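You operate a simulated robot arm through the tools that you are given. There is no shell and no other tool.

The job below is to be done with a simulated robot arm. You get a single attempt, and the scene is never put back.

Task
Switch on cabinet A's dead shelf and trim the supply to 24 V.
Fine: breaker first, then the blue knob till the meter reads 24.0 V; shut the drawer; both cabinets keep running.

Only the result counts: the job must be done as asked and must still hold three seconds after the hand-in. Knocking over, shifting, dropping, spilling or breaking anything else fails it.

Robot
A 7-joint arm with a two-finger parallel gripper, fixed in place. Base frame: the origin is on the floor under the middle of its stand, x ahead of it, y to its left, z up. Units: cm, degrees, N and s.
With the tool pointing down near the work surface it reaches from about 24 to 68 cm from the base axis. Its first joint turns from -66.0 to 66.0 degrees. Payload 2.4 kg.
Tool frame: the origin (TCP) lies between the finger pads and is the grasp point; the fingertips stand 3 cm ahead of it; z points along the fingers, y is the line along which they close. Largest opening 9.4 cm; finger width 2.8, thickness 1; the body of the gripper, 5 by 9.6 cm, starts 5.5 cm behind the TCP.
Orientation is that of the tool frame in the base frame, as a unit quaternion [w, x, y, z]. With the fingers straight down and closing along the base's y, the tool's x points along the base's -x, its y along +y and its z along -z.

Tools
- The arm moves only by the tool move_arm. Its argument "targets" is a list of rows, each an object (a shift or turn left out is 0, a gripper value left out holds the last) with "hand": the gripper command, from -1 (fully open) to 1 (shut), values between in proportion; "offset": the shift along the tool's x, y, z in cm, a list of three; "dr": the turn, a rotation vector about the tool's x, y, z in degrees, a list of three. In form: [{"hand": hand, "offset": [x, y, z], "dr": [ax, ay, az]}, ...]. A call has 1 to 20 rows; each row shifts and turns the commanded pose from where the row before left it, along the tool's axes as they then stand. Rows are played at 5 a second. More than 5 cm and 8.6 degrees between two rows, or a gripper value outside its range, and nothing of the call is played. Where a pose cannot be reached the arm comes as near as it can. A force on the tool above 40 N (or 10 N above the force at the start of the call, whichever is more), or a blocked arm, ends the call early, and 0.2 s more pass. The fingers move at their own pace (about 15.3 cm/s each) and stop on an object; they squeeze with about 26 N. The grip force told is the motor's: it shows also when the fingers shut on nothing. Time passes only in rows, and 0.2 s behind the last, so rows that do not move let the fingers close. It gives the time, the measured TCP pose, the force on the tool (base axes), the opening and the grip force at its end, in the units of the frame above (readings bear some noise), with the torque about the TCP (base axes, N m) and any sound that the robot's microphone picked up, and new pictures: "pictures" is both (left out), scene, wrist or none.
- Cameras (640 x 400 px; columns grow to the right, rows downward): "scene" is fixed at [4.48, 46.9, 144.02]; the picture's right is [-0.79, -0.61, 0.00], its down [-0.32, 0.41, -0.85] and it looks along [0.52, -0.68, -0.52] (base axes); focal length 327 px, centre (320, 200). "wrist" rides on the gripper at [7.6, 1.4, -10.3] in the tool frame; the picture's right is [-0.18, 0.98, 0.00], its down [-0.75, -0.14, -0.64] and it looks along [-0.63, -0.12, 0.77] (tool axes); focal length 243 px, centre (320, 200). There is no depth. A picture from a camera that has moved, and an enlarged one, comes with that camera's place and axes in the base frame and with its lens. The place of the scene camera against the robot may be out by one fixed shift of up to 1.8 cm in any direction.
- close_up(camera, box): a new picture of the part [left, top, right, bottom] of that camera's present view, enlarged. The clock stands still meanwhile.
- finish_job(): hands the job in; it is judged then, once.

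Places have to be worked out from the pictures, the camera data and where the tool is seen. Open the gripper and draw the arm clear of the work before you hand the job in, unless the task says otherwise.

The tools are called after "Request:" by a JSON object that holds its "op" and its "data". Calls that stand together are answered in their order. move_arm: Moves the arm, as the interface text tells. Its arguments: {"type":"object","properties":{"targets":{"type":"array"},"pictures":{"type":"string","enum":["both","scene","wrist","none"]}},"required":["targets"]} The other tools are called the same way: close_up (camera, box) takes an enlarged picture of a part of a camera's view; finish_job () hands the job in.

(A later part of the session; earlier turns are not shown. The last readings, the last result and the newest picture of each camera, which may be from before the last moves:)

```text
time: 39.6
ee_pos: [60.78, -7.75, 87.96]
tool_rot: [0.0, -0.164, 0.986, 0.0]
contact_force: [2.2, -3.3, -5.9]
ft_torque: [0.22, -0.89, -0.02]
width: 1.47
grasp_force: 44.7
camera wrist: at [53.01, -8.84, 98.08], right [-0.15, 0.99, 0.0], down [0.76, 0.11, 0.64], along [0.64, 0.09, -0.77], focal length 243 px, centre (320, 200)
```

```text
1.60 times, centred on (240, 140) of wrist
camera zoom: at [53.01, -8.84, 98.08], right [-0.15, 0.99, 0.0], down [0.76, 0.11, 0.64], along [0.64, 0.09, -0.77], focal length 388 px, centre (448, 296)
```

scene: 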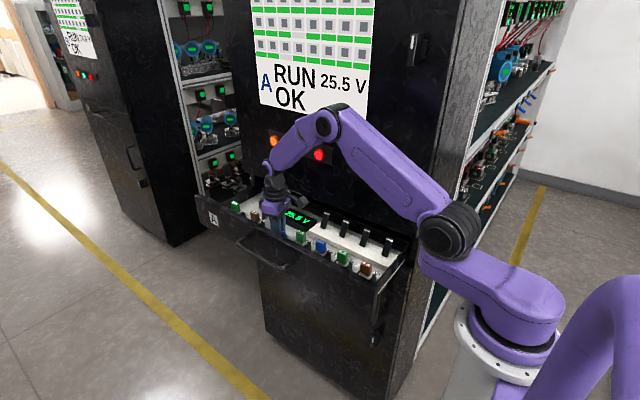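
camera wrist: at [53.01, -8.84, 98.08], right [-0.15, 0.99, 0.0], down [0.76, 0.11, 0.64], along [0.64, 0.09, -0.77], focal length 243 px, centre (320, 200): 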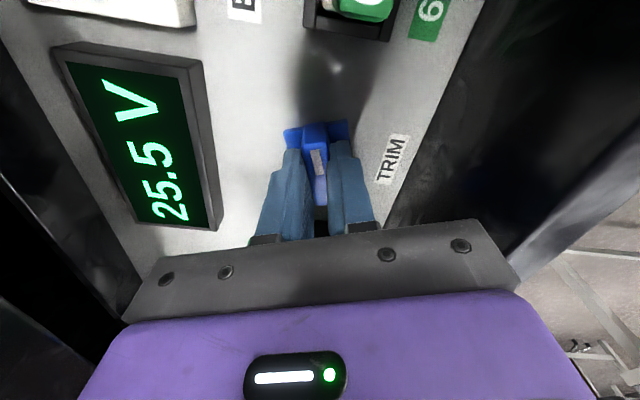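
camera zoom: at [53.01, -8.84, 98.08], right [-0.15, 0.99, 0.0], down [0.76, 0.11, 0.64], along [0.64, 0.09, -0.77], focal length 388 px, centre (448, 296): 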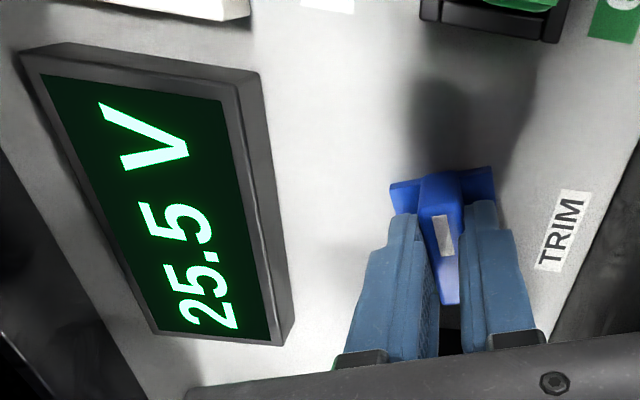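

The knob follows the gripper, but the reading is still 25.5 V after 6°. I'll turn further in the same direction.

Request:
{"op": "move_arm", "data": {"targets": [{"hand": 1, "dr": [0, 0, -4]}, {"dr": [0, 0, -4]}, {"dr": [0, 0, -4]}, {}]}}

Request:
{"op": "close_up", "data": {"camera": "wrist", "box": [40, 40, 440, 240]}}

```text
time: 40.6
ee_pos: [60.74, -7.82, 87.92]
tool_rot: [-0.001, -0.268, 0.964, 0.001]
contact_force: [4.1, -1.9, -19.2]
ft_torque: [0.51, -1.22, 0.03]
width: 1.49
grasp_force: 44.8
camera wrist: at [53.46, -10.47, 98.1], right [-0.35, 0.94, 0.0], down [0.72, 0.27, 0.64], along [0.6, 0.22, -0.77], focal length 243 px, centre (320, 200)
```

scene: 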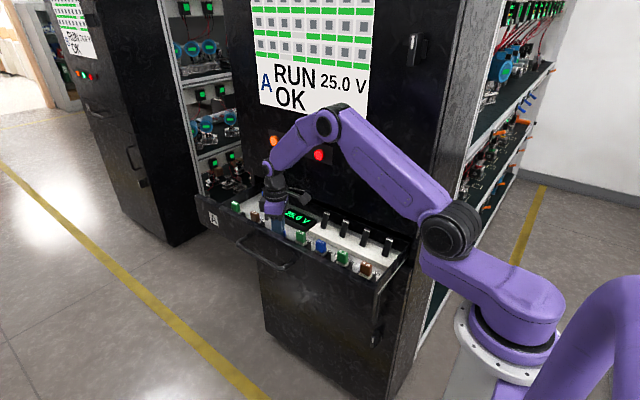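
wrist: 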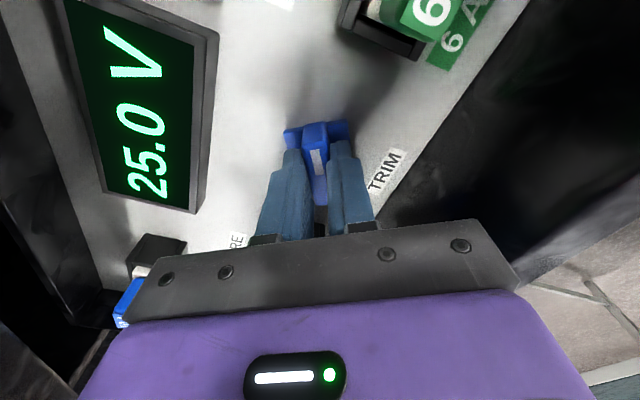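

```text
1.60 times, centred on (240, 140) of wrist
camera zoom: at [53.46, -10.47, 98.1], right [-0.35, 0.94, 0.0], down [0.72, 0.27, 0.64], along [0.6, 0.22, -0.77], focal length 388 px, centre (448, 296)
```

zoom: 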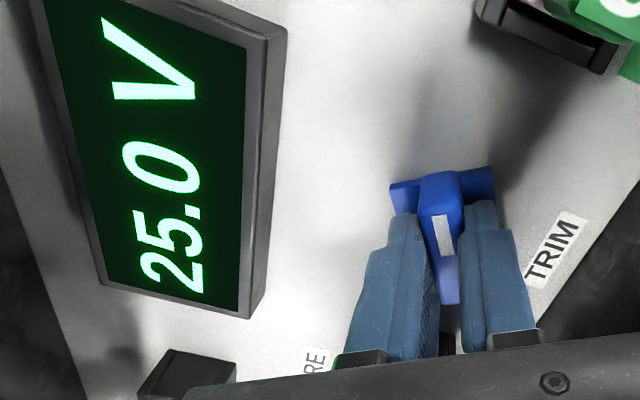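

The reading dropped to 25.0 V, so counter-clockwise is the right way and the steps look like about 0.5 V. A vertical pull of about 19 N has built up, so I'll ease the tool down slightly while turning another 12°.

Request:
{"op": "move_arm", "data": {"targets": [{"hand": 1, "offset": [0, 0, 0.1]}, {"dr": [0, 0, -4]}, {"dr": [0, 0, -4]}, {"dr": [0, 0, -4]}, {}]}}

Request:
{"op": "close_up", "data": {"camera": "wrist", "box": [40, 40, 440, 240]}}

```text
time: 41.8
ee_pos: [60.78, -7.8, 88.02]
tool_rot: [0.0, -0.365, 0.931, 0.0]
contact_force: [6.2, 0.7, -2.1]
ft_torque: [-0.94, 0.99, -0.02]
width: 1.48
grasp_force: 45.2
camera wrist: at [54.19, -11.96, 98.09], right [-0.54, 0.84, 0.0], down [0.65, 0.41, 0.64], along [0.54, 0.34, -0.77], focal length 243 px, centre (320, 200)
```

scene: 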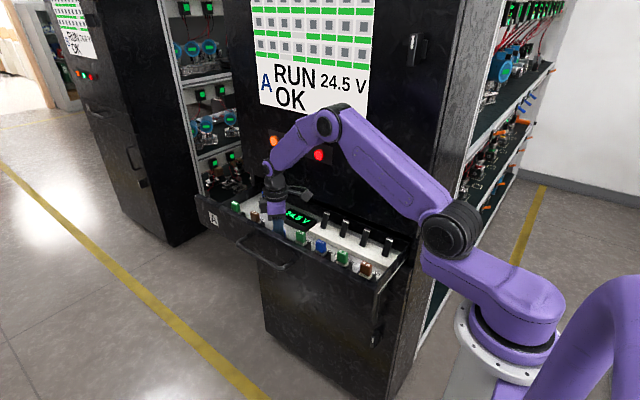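
wrist: 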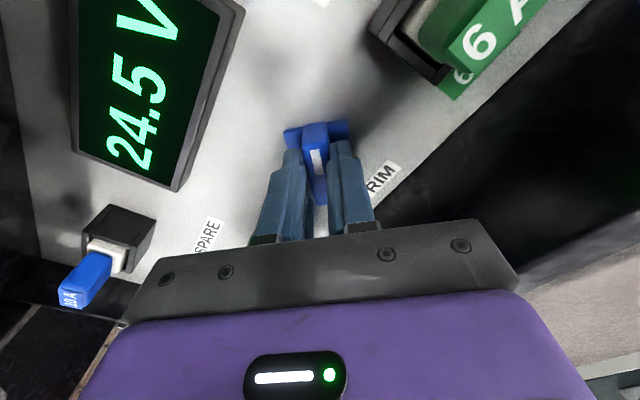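

```text
1.60 times, centred on (240, 140) of wrist
camera zoom: at [54.19, -11.96, 98.09], right [-0.54, 0.84, 0.0], down [0.65, 0.41, 0.64], along [0.54, 0.34, -0.77], focal length 388 px, centre (448, 296)
```

zoom: 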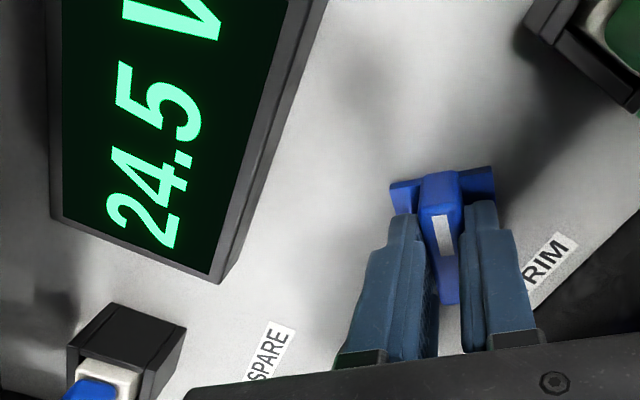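

It reads 24.5 V now, at a turn of about 30° from the start. I'll go in 4° steps to find where it flips to 24.0.

Request:
{"op": "move_arm", "data": {"targets": [{"hand": 1, "dr": [0, 0, -4]}, {}]}}

Request:
{"op": "move_arm", "data": {"targets": [{"hand": 1, "dr": [0, 0, -3]}, {}]}}

```text
time: 42.4
ee_pos: [60.87, -7.94, 87.95]
tool_rot: [0.001, -0.398, 0.917, 0.0]
contact_force: [7.1, -0.3, 1.5]
ft_torque: [-0.71, 0.75, 0.0]
width: 1.45
grasp_force: 45.4
camera wrist: at [54.49, -12.41, 98.08], right [-0.59, 0.81, 0.0], down [0.62, 0.45, 0.64], along [0.52, 0.38, -0.77], focal length 243 px, centre (320, 200)
```

scene: 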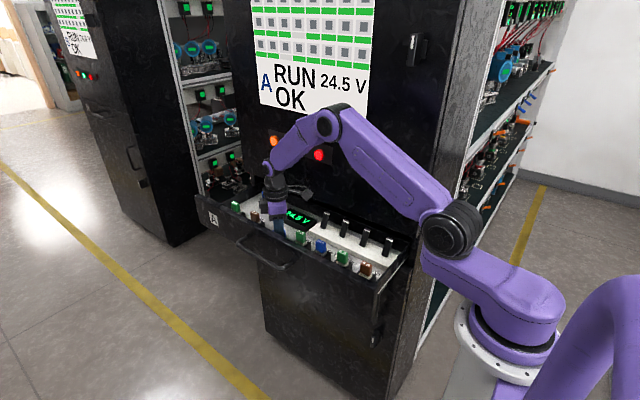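
wrist: 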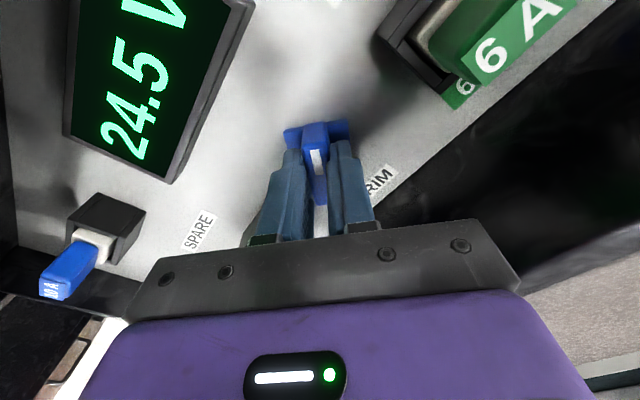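

```text
time: 43.0
ee_pos: [60.76, -7.93, 88.01]
tool_rot: [0.001, -0.422, 0.907, 0.0]
contact_force: [7.6, -2.5, 4.8]
ft_torque: [-0.44, 0.39, 0.03]
width: 1.47
grasp_force: 45.3
camera wrist: at [54.74, -12.74, 98.08], right [-0.63, 0.77, 0.0], down [0.59, 0.49, 0.64], along [0.5, 0.41, -0.77], focal length 243 px, centre (320, 200)
```

scene: 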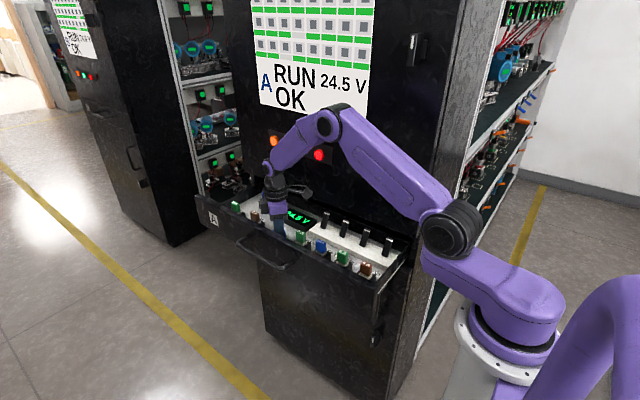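
wrist: 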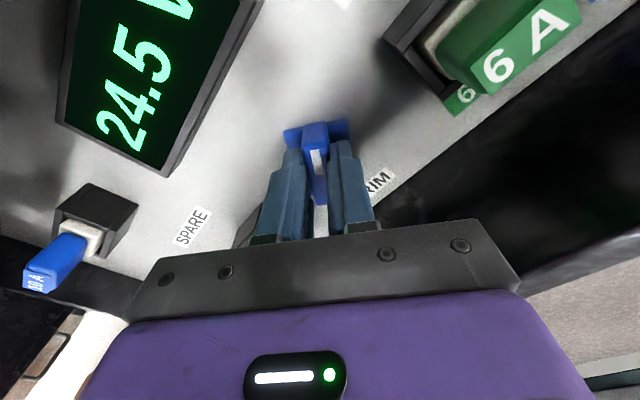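

Still 24.5 at about 37° of turn. The data fit 0.5 V per 15°, so 24.0 should centre near 45°, about 8° more. I'll go there in two steps.

Request:
{"op": "move_arm", "data": {"targets": [{"hand": 1, "dr": [0, 0, -4]}, {}]}}

Request:
{"op": "move_arm", "data": {"targets": [{"hand": 1, "dr": [0, 0, -4]}, {}]}}

Request:
{"op": "close_up", "data": {"camera": "scene", "box": [240, 50, 400, 150]}}

```text
time: 43.6
ee_pos: [60.78, -7.88, 87.9]
tool_rot: [0.002, -0.454, 0.891, -0.001]
contact_force: [15.0, -3.1, -1.0]
ft_torque: [-0.44, 0.14, -0.04]
width: 1.51
grasp_force: 45.0
camera wrist: at [55.1, -13.14, 98.07], right [-0.69, 0.73, 0.0], down [0.56, 0.53, 0.64], along [0.47, 0.44, -0.77], focal length 243 px, centre (320, 200)
```

scene: 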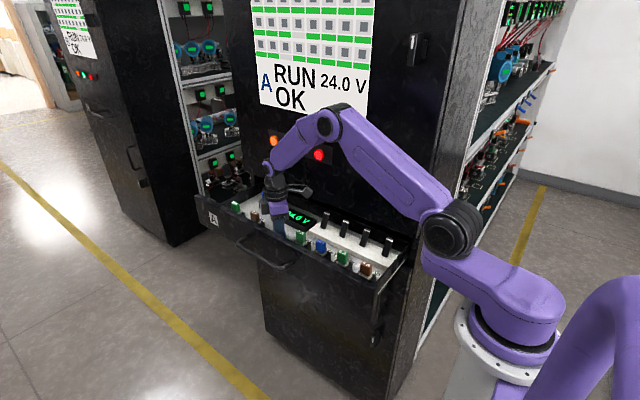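
wrist: 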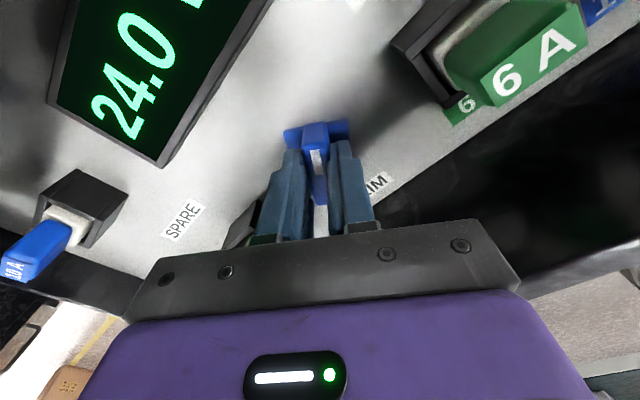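

```text
time: 44.2
ee_pos: [60.76, -7.76, 87.95]
tool_rot: [0.002, -0.485, 0.875, -0.001]
contact_force: [19.0, -2.1, -3.0]
ft_torque: [-0.34, 0.17, -0.04]
width: 1.5
grasp_force: 45.0
camera wrist: at [55.5, -13.46, 98.07], right [-0.74, 0.68, 0.0], down [0.52, 0.56, 0.64], along [0.44, 0.47, -0.77], focal length 243 px, centre (320, 200)
```

scene: 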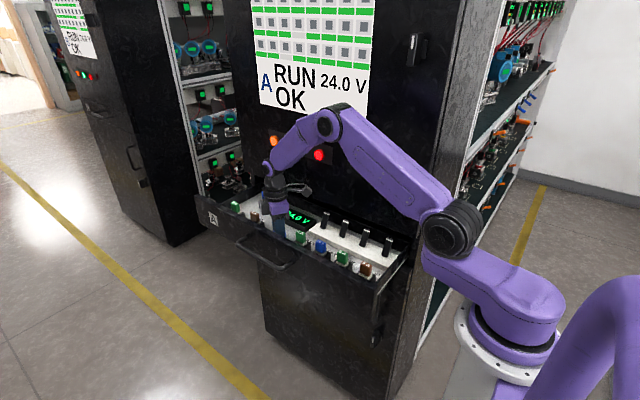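
wrist: 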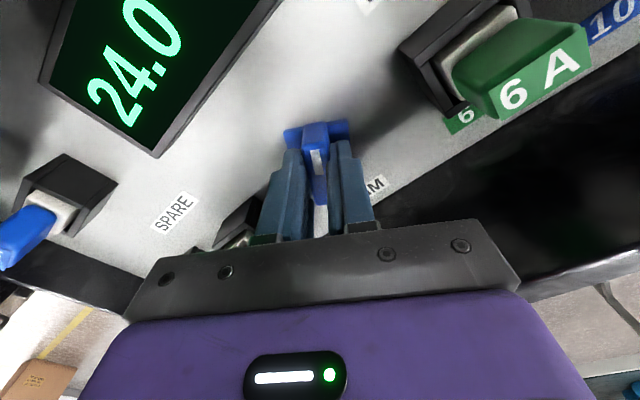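

```text
4.00 times, centred on (320, 100) of scene
camera zoom: at [4.53, 46.89, 144.02], right [-0.79, -0.61, 0.0], down [-0.32, 0.41, -0.85], along [0.52, -0.68, -0.52], focal length 1309 px, centre (320, 600)
```

zoom: 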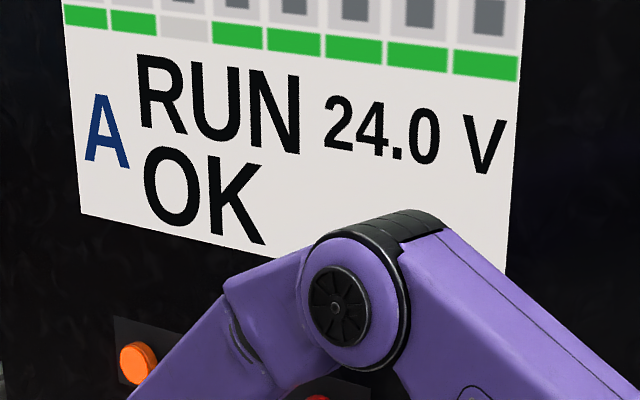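

The meter and display both read 24.0 V near the centre of the step. I'll relieve the side force slightly, open the fingers just enough, and lift straight up.

Request:
{"op": "move_arm", "data": {"targets": [{"hand": 1, "offset": [-0.08, -0.12, 0]}, {}], "pictures": "none"}}

Request:
{"op": "move_arm", "data": {"targets": [{"hand": 0.3}, {}, {}]}}

```text
time: 44.8
ee_pos: [60.86, -7.81, 87.98]
tool_rot: [0.001, -0.484, 0.875, 0.0]
contact_force: [8.5, -2.0, 4.0]
ft_torque: [1.21, -0.96, -0.07]
width: 1.5
grasp_force: 45.3
```

```text
time: 45.6
ee_pos: [60.84, -7.82, 87.93]
tool_rot: [0.0, -0.484, 0.875, 0.001]
contact_force: [0.5, -0.7, 0.0]
ft_torque: [-0.02, 0.01, 0.0]
width: 3.28
grasp_force: 0.1
camera wrist: at [55.5, -13.44, 98.06], right [-0.73, 0.68, 0.0], down [0.52, 0.56, 0.64], along [0.43, 0.47, -0.77], focal length 243 px, centre (320, 200)
```

scene: 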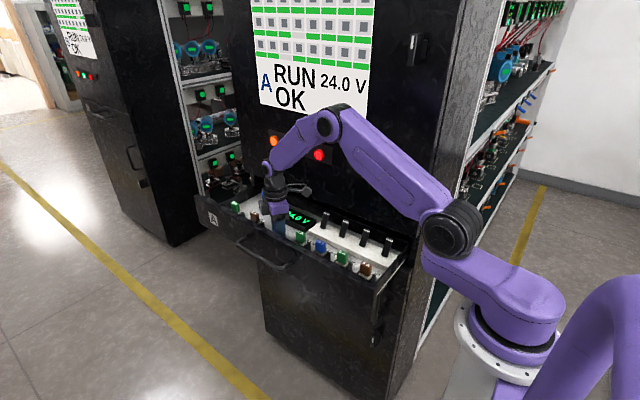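
wrist: 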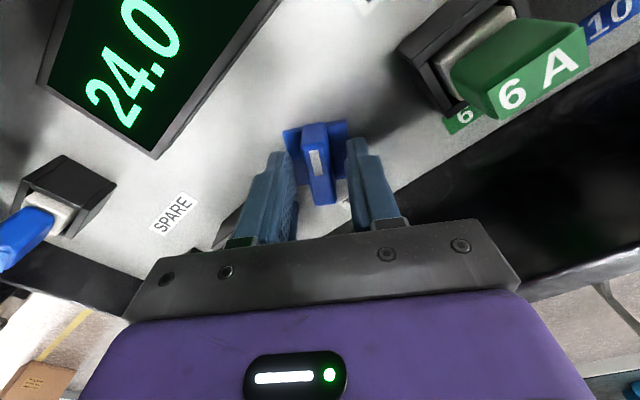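

24.0 V holds with the knob released. I'll lift straight up, move out past the drawer front, and yaw back.

Request:
{"op": "move_arm", "data": {"targets": [{"hand": 0.3, "offset": [0, 0, -3]}, {"offset": [0, 0, -4]}, {"offset": [0, 0, -4]}, {"offset": [-3.39, 2.12, -2]}, {"offset": [-3.39, 2.12, -1]}, {"offset": [-3.39, 2.12, 0]}, {"offset": [-3.39, 2.12, 0]}, {"offset": [-3.39, 2.12, 0]}, {"hand": 1, "dr": [0, 0, 8.3]}, {"dr": [0, 0, 8.3]}, {"dr": [0, 0, 8.3]}, {"dr": [0, 0, 8.3]}, {"dr": [0, 0, 8.3]}, {"dr": [0, 0, 8.3]}, {"dr": [0, 0, 8.2]}, {}]}}

Request:
{"op": "close_up", "data": {"camera": "scene", "box": [220, 170, 420, 295]}}

```text
time: 49.0
ee_pos: [60.9, 12.12, 102.04]
tool_rot: [0.001, 0.002, 1.0, 0.0]
contact_force: [-0.3, 0.2, -0.2]
ft_torque: [-0.01, 0.0, 0.02]
width: 0.01
grasp_force: 25.6
camera wrist: at [53.26, 13.65, 112.12], right [0.19, 0.98, 0.0], down [0.75, -0.14, 0.64], along [0.63, -0.12, -0.77], focal length 243 px, centre (320, 200)
```

scene: 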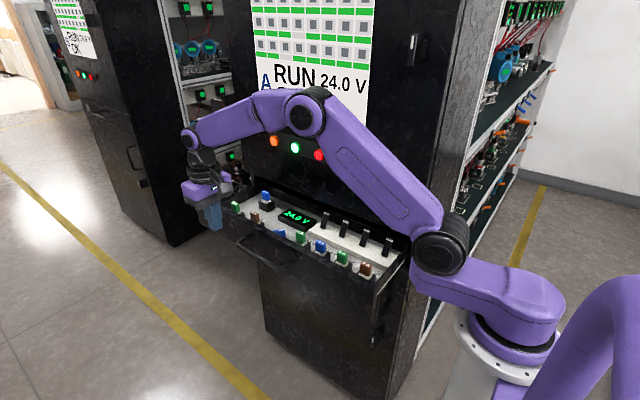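
wrist: 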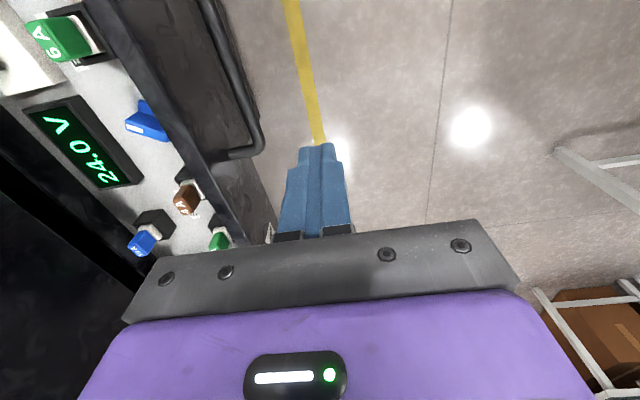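

```text
3.20 times, centred on (320, 232) of scene
camera zoom: at [4.48, 46.9, 144.02], right [-0.79, -0.61, 0.0], down [-0.32, 0.41, -0.85], along [0.52, -0.68, -0.52], focal length 1047 px, centre (320, 96)
```

zoom: 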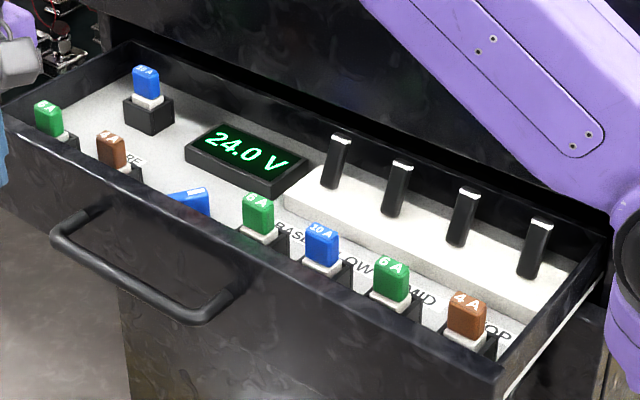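

The meter reads 24.0 V, all levers are on and all fuses are in place. I'll get ready to push the drawer shut with closed fingers, tilted 60° and placed in front of the drawer face just above the handle.

Request:
{"op": "move_arm", "data": {"targets": [{"hand": 1, "offset": [2.2, -1.6, 1]}, {"offset": [2.2, -1.6, 1]}, {"dr": [7.5, 0, 0]}, {"dr": [7.5, 0, 0]}, {"dr": [7.5, 0, 0]}, {"dr": [7.5, 0, 0]}, {"dr": [7.5, 0, 0]}, {"dr": [7.5, 0, 0]}, {"dr": [7.5, 0, 0]}, {"dr": [7.5, 0, 0]}, {}]}}

```text
time: 51.4
ee_pos: [56.52, 9.05, 100.04]
tool_rot: [-0.001, 0.001, 0.866, -0.501]
contact_force: [1.0, 0.5, 0.3]
ft_torque: [0.06, 0.0, 0.03]
width: 0.0
grasp_force: 26.1
camera wrist: at [48.86, 18.72, 103.73], right [0.19, 0.49, -0.85], down [0.75, 0.48, 0.44], along [0.63, -0.72, -0.28], focal length 243 px, centre (320, 200)
```

scene: 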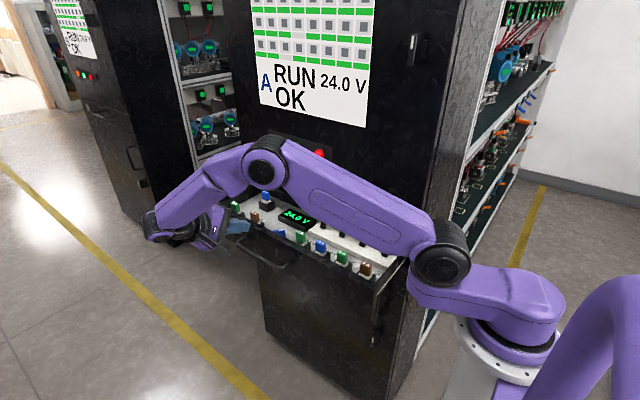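
wrist: 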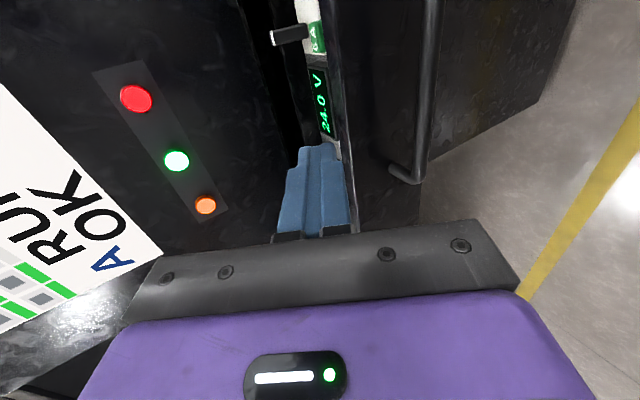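

I'm tilted and in front of the drawer. I'll lower to the push height, with fingertips at z≈90 (above the handle bar, below the drawer rim).

Request:
{"op": "move_arm", "data": {"targets": [{"hand": 1, "offset": [0, 3.0, 1.75]}, {"offset": [0, 3.0, 1.75]}, {"offset": [0, 1.3, 0.75]}, {}]}}

Request:
{"op": "close_up", "data": {"camera": "wrist", "box": [200, 40, 460, 240]}}

Request:
{"op": "close_up", "data": {"camera": "scene", "box": [200, 180, 360, 280]}}

```text
time: 52.4
ee_pos: [56.61, 9.1, 91.51]
tool_rot: [0.0, 0.0, 0.866, -0.5]
contact_force: [-1.1, 0.6, -0.3]
ft_torque: [0.02, -0.01, 0.0]
width: 0.01
grasp_force: 25.9
camera wrist: at [48.87, 18.71, 95.26], right [0.19, 0.49, -0.85], down [0.75, 0.48, 0.44], along [0.63, -0.72, -0.28], focal length 243 px, centre (320, 200)
```

scene: 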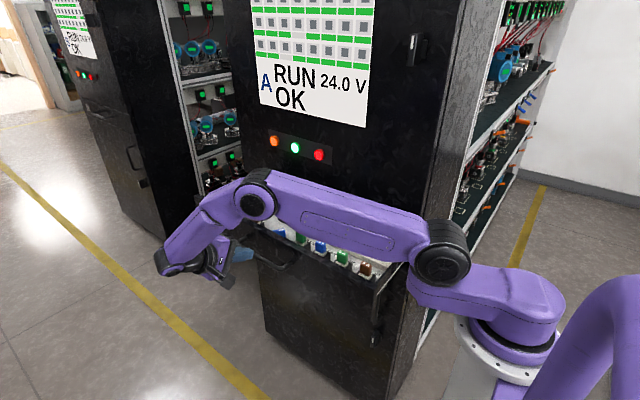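
wrist: 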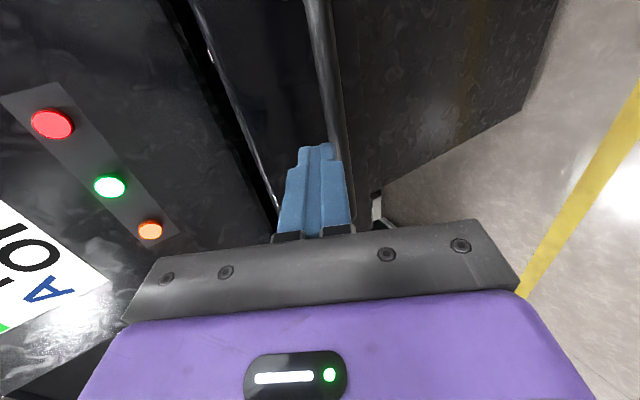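

```text
2.00 times, centred on (330, 140) of wrist
camera zoom: at [48.87, 18.71, 95.26], right [0.19, 0.49, -0.85], down [0.75, 0.48, 0.44], along [0.63, -0.72, -0.28], focal length 485 px, centre (300, 320)
```

zoom: 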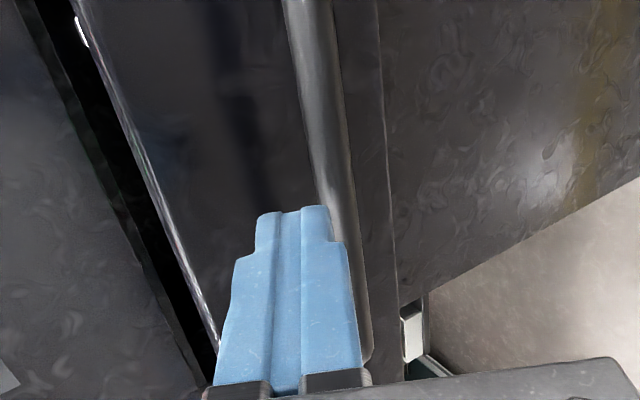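

```text
4.00 times, centred on (280, 230) of scene
camera zoom: at [4.48, 46.9, 144.02], right [-0.79, -0.61, 0.0], down [-0.32, 0.41, -0.85], along [0.52, -0.68, -0.52], focal length 1309 px, centre (480, 80)
```

zoom: 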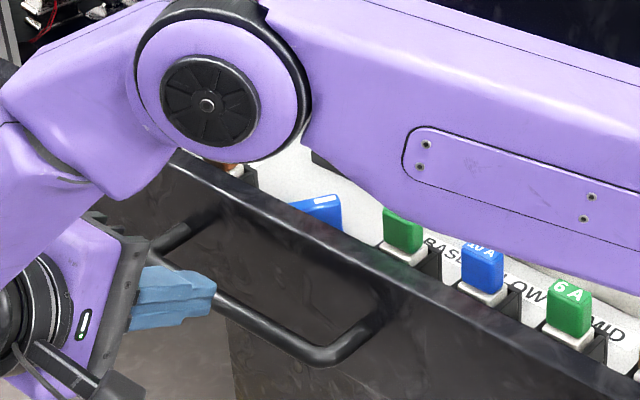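

The fingertips sit above the bar and aim at the drawer face. I'll advance slowly in -y until contact and check.

Request:
{"op": "move_arm", "data": {"targets": [{"hand": 1, "offset": [0, -0.5, 0.866]}, {"offset": [0, -0.5, 0.866]}, {"offset": [0, -0.5, 0.866]}, {"offset": [0, -0.5, 0.866]}, {"offset": [0, -0.5, 0.866]}, {"offset": [0, -0.4, 0.693]}, {"offset": [0, -0.4, 0.693]}, {}]}}

Request:
{"op": "close_up", "data": {"camera": "scene", "box": [200, 180, 360, 280]}}

Request:
{"op": "close_up", "data": {"camera": "wrist", "box": [200, 40, 460, 240]}}

```text
time: 54.2
ee_pos: [56.56, 2.46, 91.59]
tool_rot: [-0.001, 0.0, 0.866, -0.501]
contact_force: [0.9, 0.8, -0.9]
ft_torque: [0.05, 0.01, 0.01]
width: 0.0
grasp_force: 26.5
camera wrist: at [48.81, 11.97, 95.28], right [0.19, 0.49, -0.85], down [0.75, 0.48, 0.44], along [0.63, -0.72, -0.28], focal length 243 px, centre (320, 200)
```

scene: 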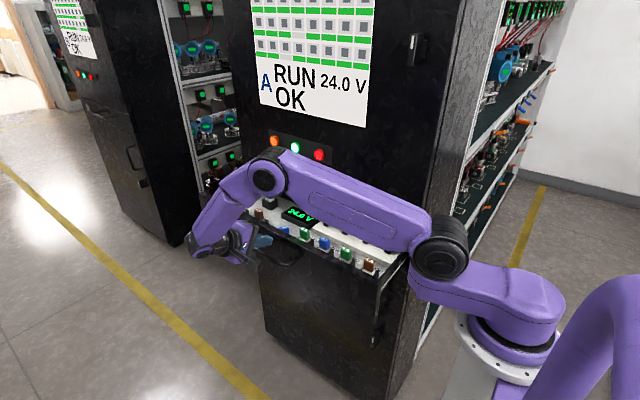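
wrist: 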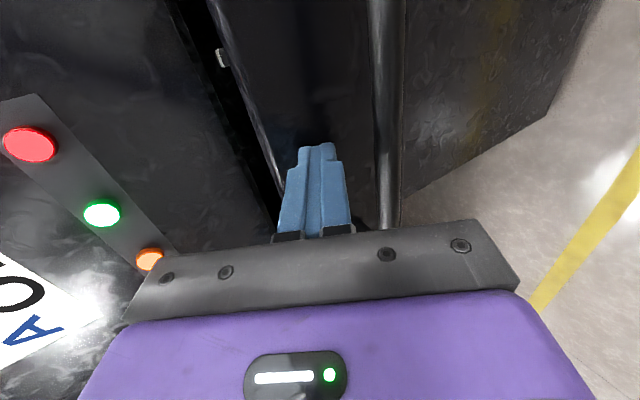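

```text
4.00 times, centred on (280, 230) of scene
camera zoom: at [4.48, 46.9, 144.02], right [-0.79, -0.61, 0.0], down [-0.32, 0.41, -0.85], along [0.52, -0.68, -0.52], focal length 1309 px, centre (480, 80)
```

zoom: 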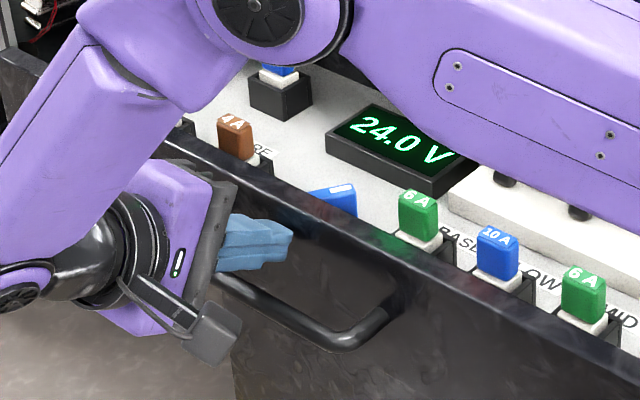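

```text
2.00 times, centred on (330, 140) of wrist
camera zoom: at [48.81, 11.97, 95.28], right [0.19, 0.49, -0.85], down [0.75, 0.48, 0.44], along [0.63, -0.72, -0.28], focal length 485 px, centre (300, 320)
```

zoom: 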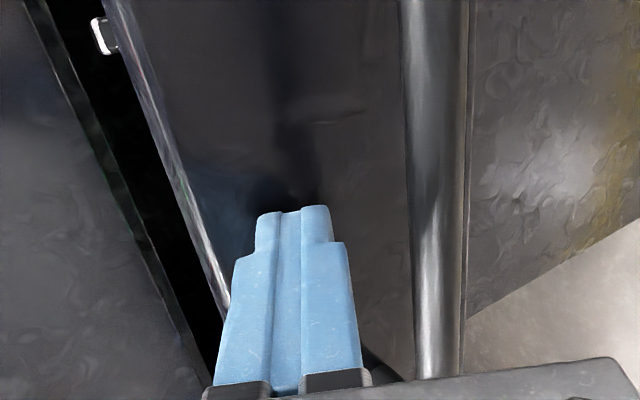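

Contact is made and the drawer moves with almost no force; the meter still reads 24.0 V. I'll keep pushing steadily.

Request:
{"op": "move_arm", "data": {"targets": [{"hand": 1, "offset": [0, -0.5, 0.866]}, {"offset": [0, -0.6, 1.039]}, {"offset": [0, -0.6, 1.039]}, {"offset": [0, -0.6, 1.039]}, {"offset": [0, -0.6, 1.039]}, {"offset": [0, -0.6, 1.039]}, {"offset": [0, -0.6, 1.039]}, {"offset": [0, -0.6, 1.039]}, {"offset": [0, -0.5, 0.866]}, {}]}}

Request:
{"op": "close_up", "data": {"camera": "wrist", "box": [160, 40, 460, 240]}}

```text
time: 56.4
ee_pos: [56.46, -8.17, 91.47]
tool_rot: [-0.001, 0.001, 0.866, -0.501]
contact_force: [0.3, 0.8, 0.3]
ft_torque: [0.01, 0.03, -0.03]
width: 0.0
grasp_force: 26.2
camera wrist: at [48.87, 1.44, 95.32], right [0.19, 0.49, -0.85], down [0.75, 0.48, 0.44], along [0.63, -0.72, -0.28], focal length 243 px, centre (320, 200)
```

scene: 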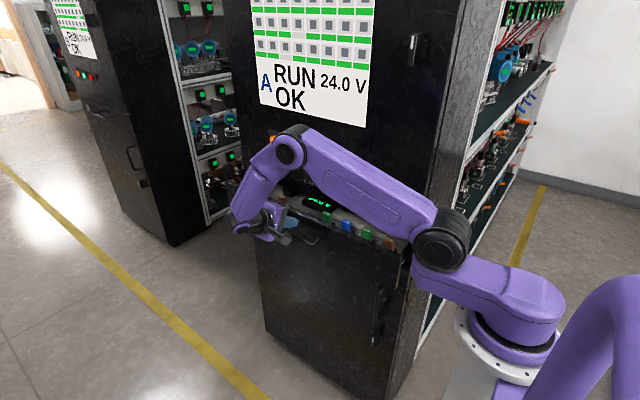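
wrist: 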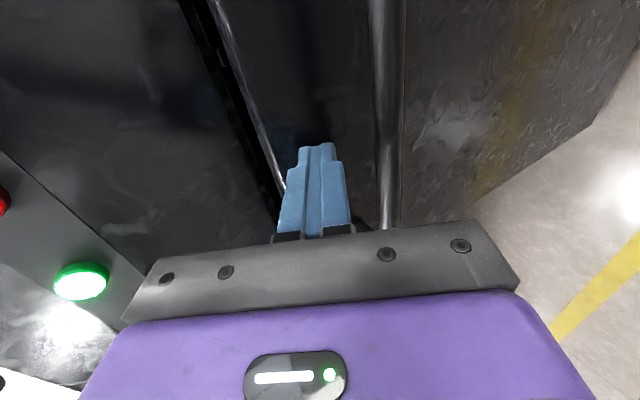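

```text
2.00 times, centred on (310, 140) of wrist
camera zoom: at [48.87, 1.44, 95.32], right [0.19, 0.49, -0.85], down [0.75, 0.48, 0.44], along [0.63, -0.72, -0.28], focal length 485 px, centre (340, 320)
```

zoom: 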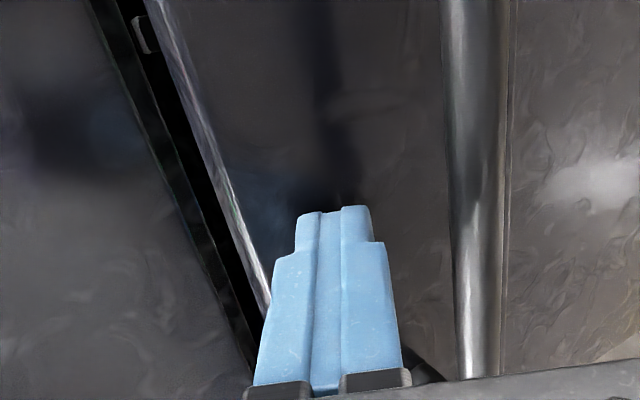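

The drawer is more than half closed and moving smoothly. I'll continue, slowing down near the end.

Request:
{"op": "move_arm", "data": {"targets": [{"hand": 1, "offset": [0, -0.5, 0.866]}, {"offset": [0, -0.5, 0.866]}, {"offset": [0, -0.5, 0.866]}, {"offset": [0, -0.5, 0.866]}, {"offset": [0, -0.5, 0.866]}, {"offset": [0, -0.4, 0.693]}, {"offset": [0, -0.3, 0.52]}, {}]}}

Request:
{"op": "close_up", "data": {"camera": "wrist", "box": [160, 40, 460, 240]}}

Request:
{"op": "close_up", "data": {"camera": "scene", "box": [230, 160, 430, 285]}}

```text
time: 58.2
ee_pos: [56.49, -14.67, 91.44]
tool_rot: [-0.001, 0.002, 0.866, -0.5]
contact_force: [0.4, 1.3, -1.7]
ft_torque: [0.01, -0.01, 0.09]
width: 0.02
grasp_force: 25.8
camera wrist: at [48.83, -4.96, 95.21], right [0.18, 0.49, -0.85], down [0.76, 0.48, 0.44], along [0.63, -0.72, -0.28], focal length 243 px, centre (320, 200)
```

scene: 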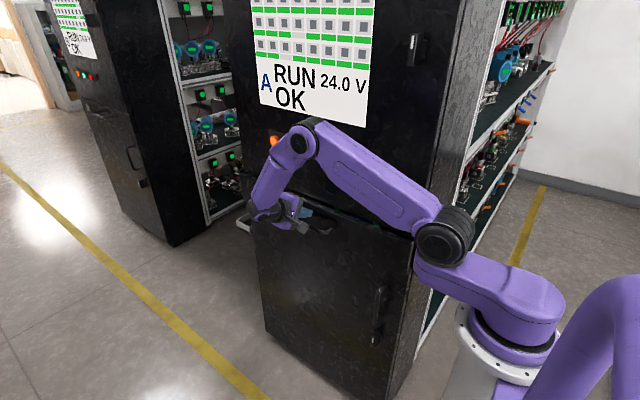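
wrist: 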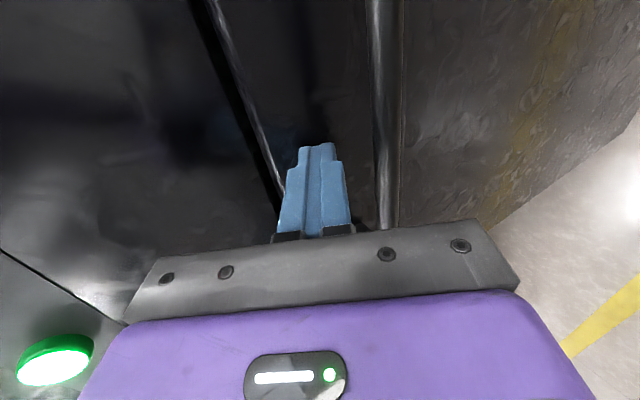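

```text
2.00 times, centred on (310, 140) of wrist
camera zoom: at [48.83, -4.96, 95.21], right [0.18, 0.49, -0.85], down [0.76, 0.48, 0.44], along [0.63, -0.72, -0.28], focal length 485 px, centre (340, 320)
```

zoom: 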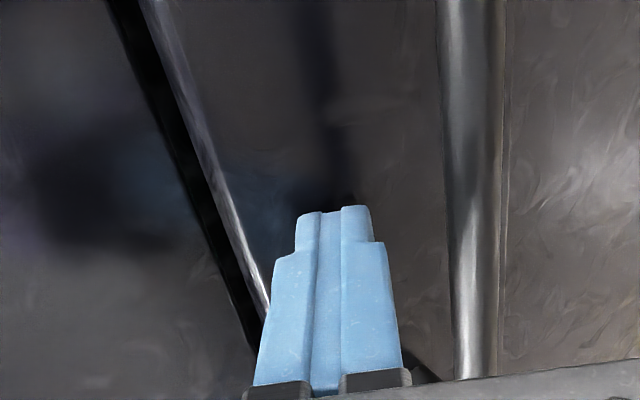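

```text
3.20 times, centred on (330, 222) of scene
camera zoom: at [4.48, 46.9, 144.02], right [-0.79, -0.61, 0.0], down [-0.32, 0.41, -0.85], along [0.52, -0.68, -0.52], focal length 1047 px, centre (288, 128)
```

zoom: 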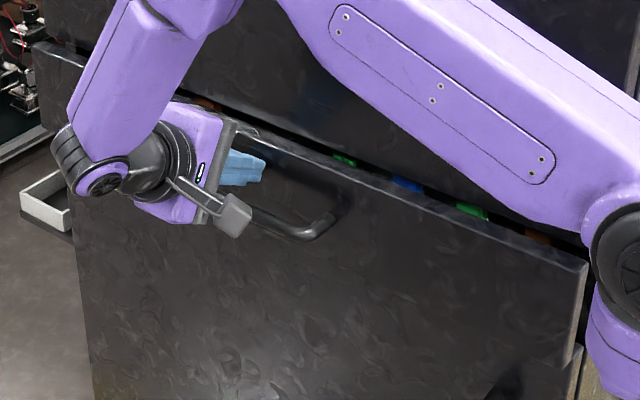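

About 3–4 cm remains. I'll push on in 0.5 cm steps and watch for the force rise at the closed stop.

Request:
{"op": "move_arm", "data": {"targets": [{"hand": 1, "offset": [0, -0.25, 0.433]}, {"offset": [0, -0.25, 0.433]}, {"offset": [0, -0.25, 0.433]}, {"offset": [0, -0.25, 0.433]}, {"offset": [0, -0.25, 0.433]}, {}]}}

Request:
{"op": "close_up", "data": {"camera": "scene", "box": [230, 160, 430, 285]}}

Request:
{"op": "close_up", "data": {"camera": "wrist", "box": [160, 40, 460, 240]}}

```text
time: 59.6
ee_pos: [56.54, -16.88, 91.55]
tool_rot: [0.0, 0.001, 0.866, -0.5]
contact_force: [0.1, 0.9, 1.0]
ft_torque: [-0.01, -0.04, -0.01]
width: 0.02
grasp_force: 26.1
camera wrist: at [48.84, -7.29, 95.27], right [0.19, 0.49, -0.85], down [0.75, 0.48, 0.44], along [0.63, -0.72, -0.28], focal length 243 px, centre (320, 200)
```

scene: 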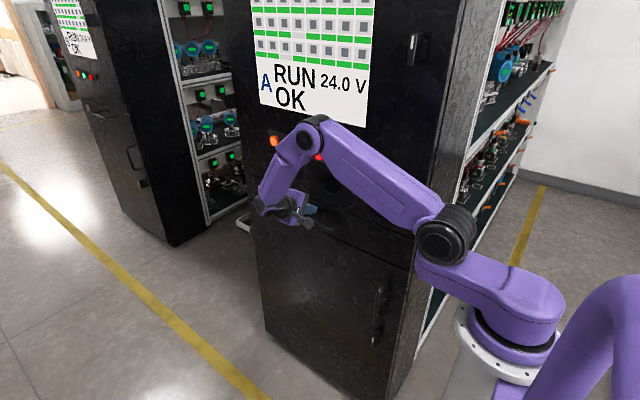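
wrist: 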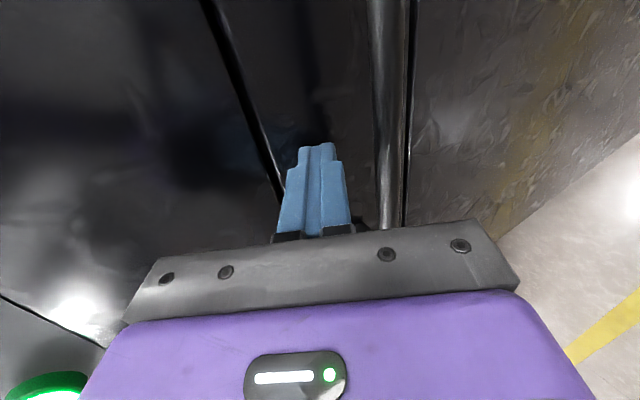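

```text
3.20 times, centred on (330, 222) of scene
camera zoom: at [4.48, 46.9, 144.02], right [-0.79, -0.61, 0.0], down [-0.32, 0.41, -0.85], along [0.52, -0.68, -0.52], focal length 1047 px, centre (288, 128)
```

zoom: 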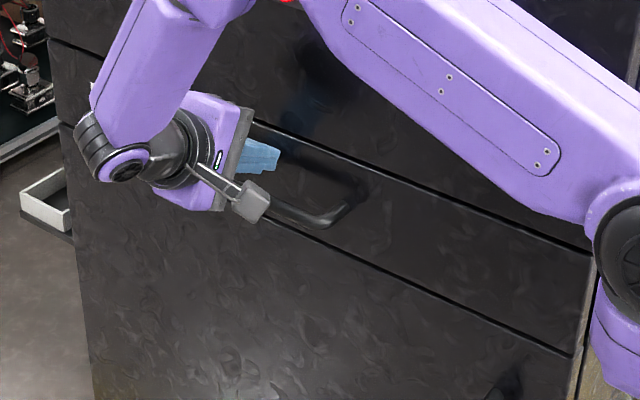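

```text
2.00 times, centred on (310, 140) of wrist
camera zoom: at [48.84, -7.29, 95.27], right [0.19, 0.49, -0.85], down [0.75, 0.48, 0.44], along [0.63, -0.72, -0.28], focal length 485 px, centre (340, 320)
```

zoom: 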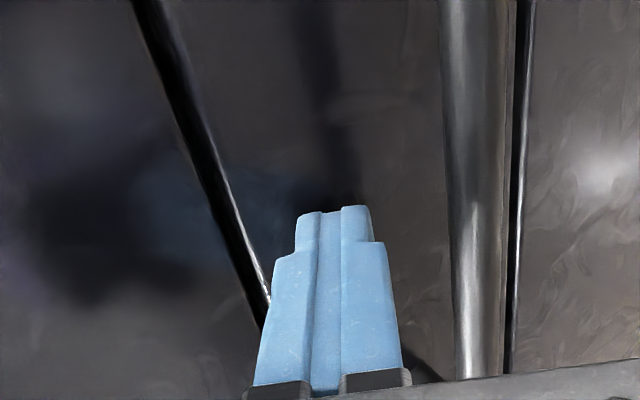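

It's nearly flush. I'll continue in 0.3 cm steps until the force shows the stop.

Request:
{"op": "move_arm", "data": {"targets": [{"hand": 1, "offset": [0, -0.15, 0.26]}, {"offset": [0, -0.15, 0.26]}, {"offset": [0, -0.15, 0.26]}, {}]}}

Request:
{"op": "close_up", "data": {"camera": "scene", "box": [230, 160, 430, 285]}}

Request:
{"op": "close_up", "data": {"camera": "wrist", "box": [160, 40, 460, 240]}}

```text
time: 60.3
ee_pos: [56.46, -16.96, 91.42]
tool_rot: [0.001, -0.003, 0.866, -0.499]
contact_force: [-2.3, 5.2, 1.6]
ft_torque: [-0.03, 0.04, -0.07]
width: 0.02
grasp_force: 25.9
stopped in row 3: the force on the tool passed its limit at 44 N (the readings are from after the stop); the commanded pose is now the measured one
camera wrist: at [48.83, -7.36, 95.24], right [0.18, 0.49, -0.85], down [0.75, 0.49, 0.44], along [0.63, -0.72, -0.28], focal length 243 px, centre (320, 200)
```

scene: 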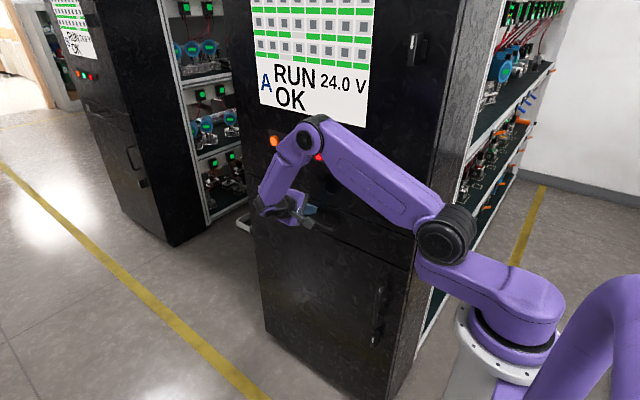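
wrist: 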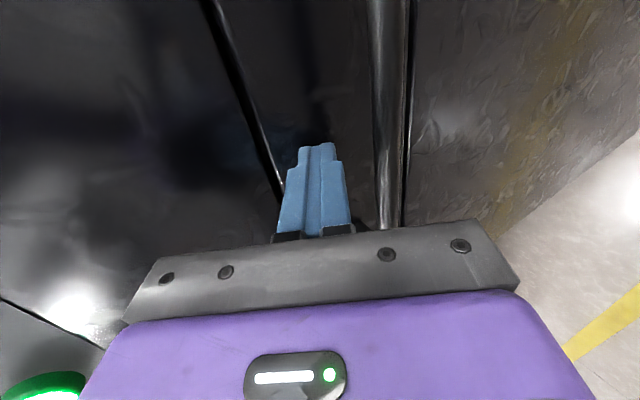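

```text
3.20 times, centred on (330, 222) of scene
camera zoom: at [4.47, 46.91, 144.01], right [-0.79, -0.61, 0.0], down [-0.32, 0.41, -0.85], along [0.52, -0.68, -0.52], focal length 1047 px, centre (288, 128)
```

zoom: 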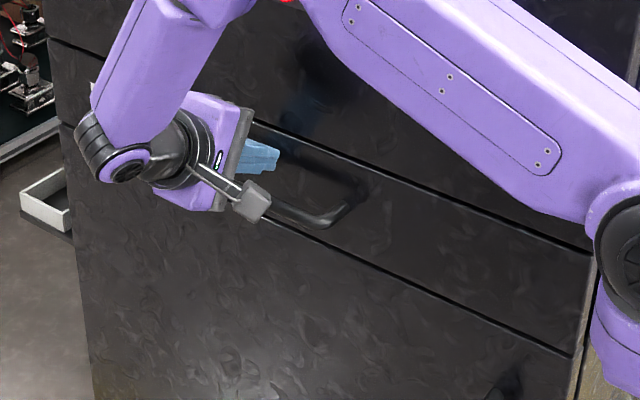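

```text
2.00 times, centred on (310, 140) of wrist
camera zoom: at [48.83, -7.36, 95.24], right [0.18, 0.49, -0.85], down [0.75, 0.49, 0.44], along [0.63, -0.72, -0.28], focal length 485 px, centre (340, 320)
```

zoom: 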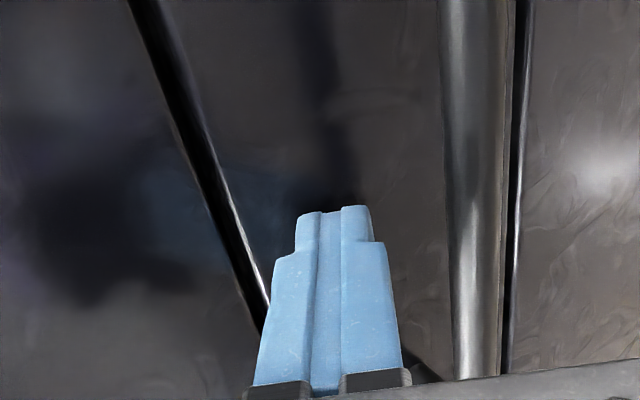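

The force limit tripped at 44 N, so the drawer is on its closed stop. I'll back straight off in +y, rise, and return the tool to vertical.

Request:
{"op": "move_arm", "data": {"targets": [{"hand": 1, "offset": [0, 0.5, -0.866]}, {"offset": [0, 1, -1.732]}, {"offset": [0, 2, -3.464]}, {"offset": [0, 2, -3.464]}, {"offset": [0, 2, -3.464]}, {"offset": [0, -3.464, -2]}, {"offset": [0, -3.464, -2]}, {"offset": [0, -3.464, -2]}, {"offset": [0, -3.464, -2]}, {"offset": [0, -3.464, -2]}, {"dr": [-7.5, 0, 0]}, {"dr": [-7.5, 0, 0]}, {"dr": [-7.5, 0, 0]}, {"dr": [-7.5, 0, 0]}, {"dr": [-7.5, 0, 0]}, {"dr": [-7.5, 0, 0]}, {"dr": [-7.5, 0, 0]}, {"dr": [-7.5, 0, 0]}, {"hand": -1}, {}]}}

Request:
{"op": "close_up", "data": {"camera": "scene", "box": [230, 100, 430, 250]}}

```text
time: 64.5
ee_pos: [56.4, -2.08, 111.47]
tool_rot: [-0.001, -0.003, 1.0, 0.001]
contact_force: [-0.1, 0.1, -0.4]
ft_torque: [-0.05, 0.03, 0.0]
width: 9.39
grasp_force: 0.1
camera wrist: at [48.81, -0.66, 121.63], right [0.18, 0.98, 0.0], down [0.76, -0.14, 0.64], along [0.63, -0.11, -0.77], focal length 243 px, centre (320, 200)
```

scene: 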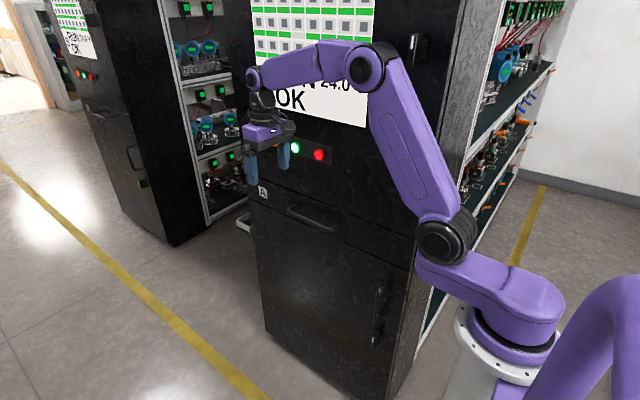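
wrist: 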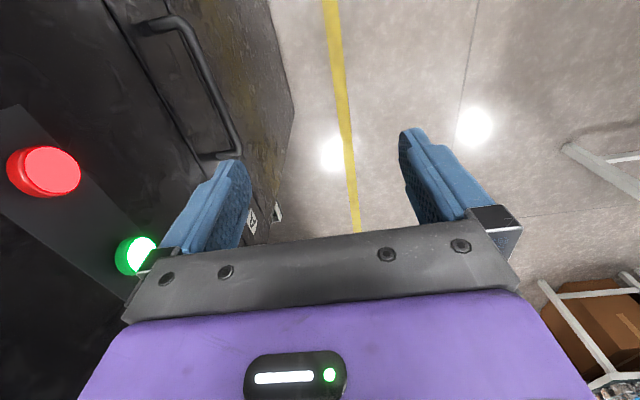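

```text
2.67 times, centred on (330, 175) of scene
camera zoom: at [4.48, 46.9, 144.02], right [-0.79, -0.61, 0.0], down [-0.32, 0.41, -0.85], along [0.52, -0.68, -0.52], focal length 873 px, centre (293, 267)
```

zoom: 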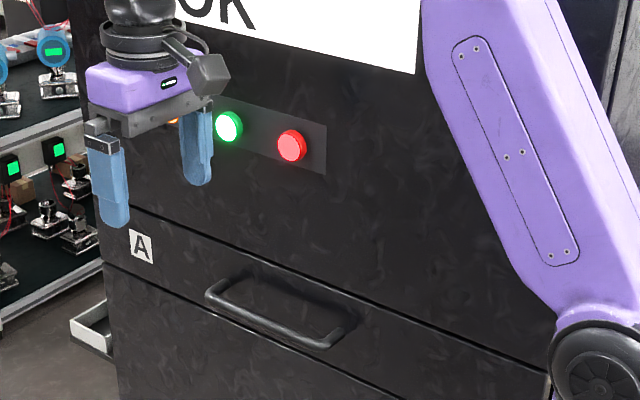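

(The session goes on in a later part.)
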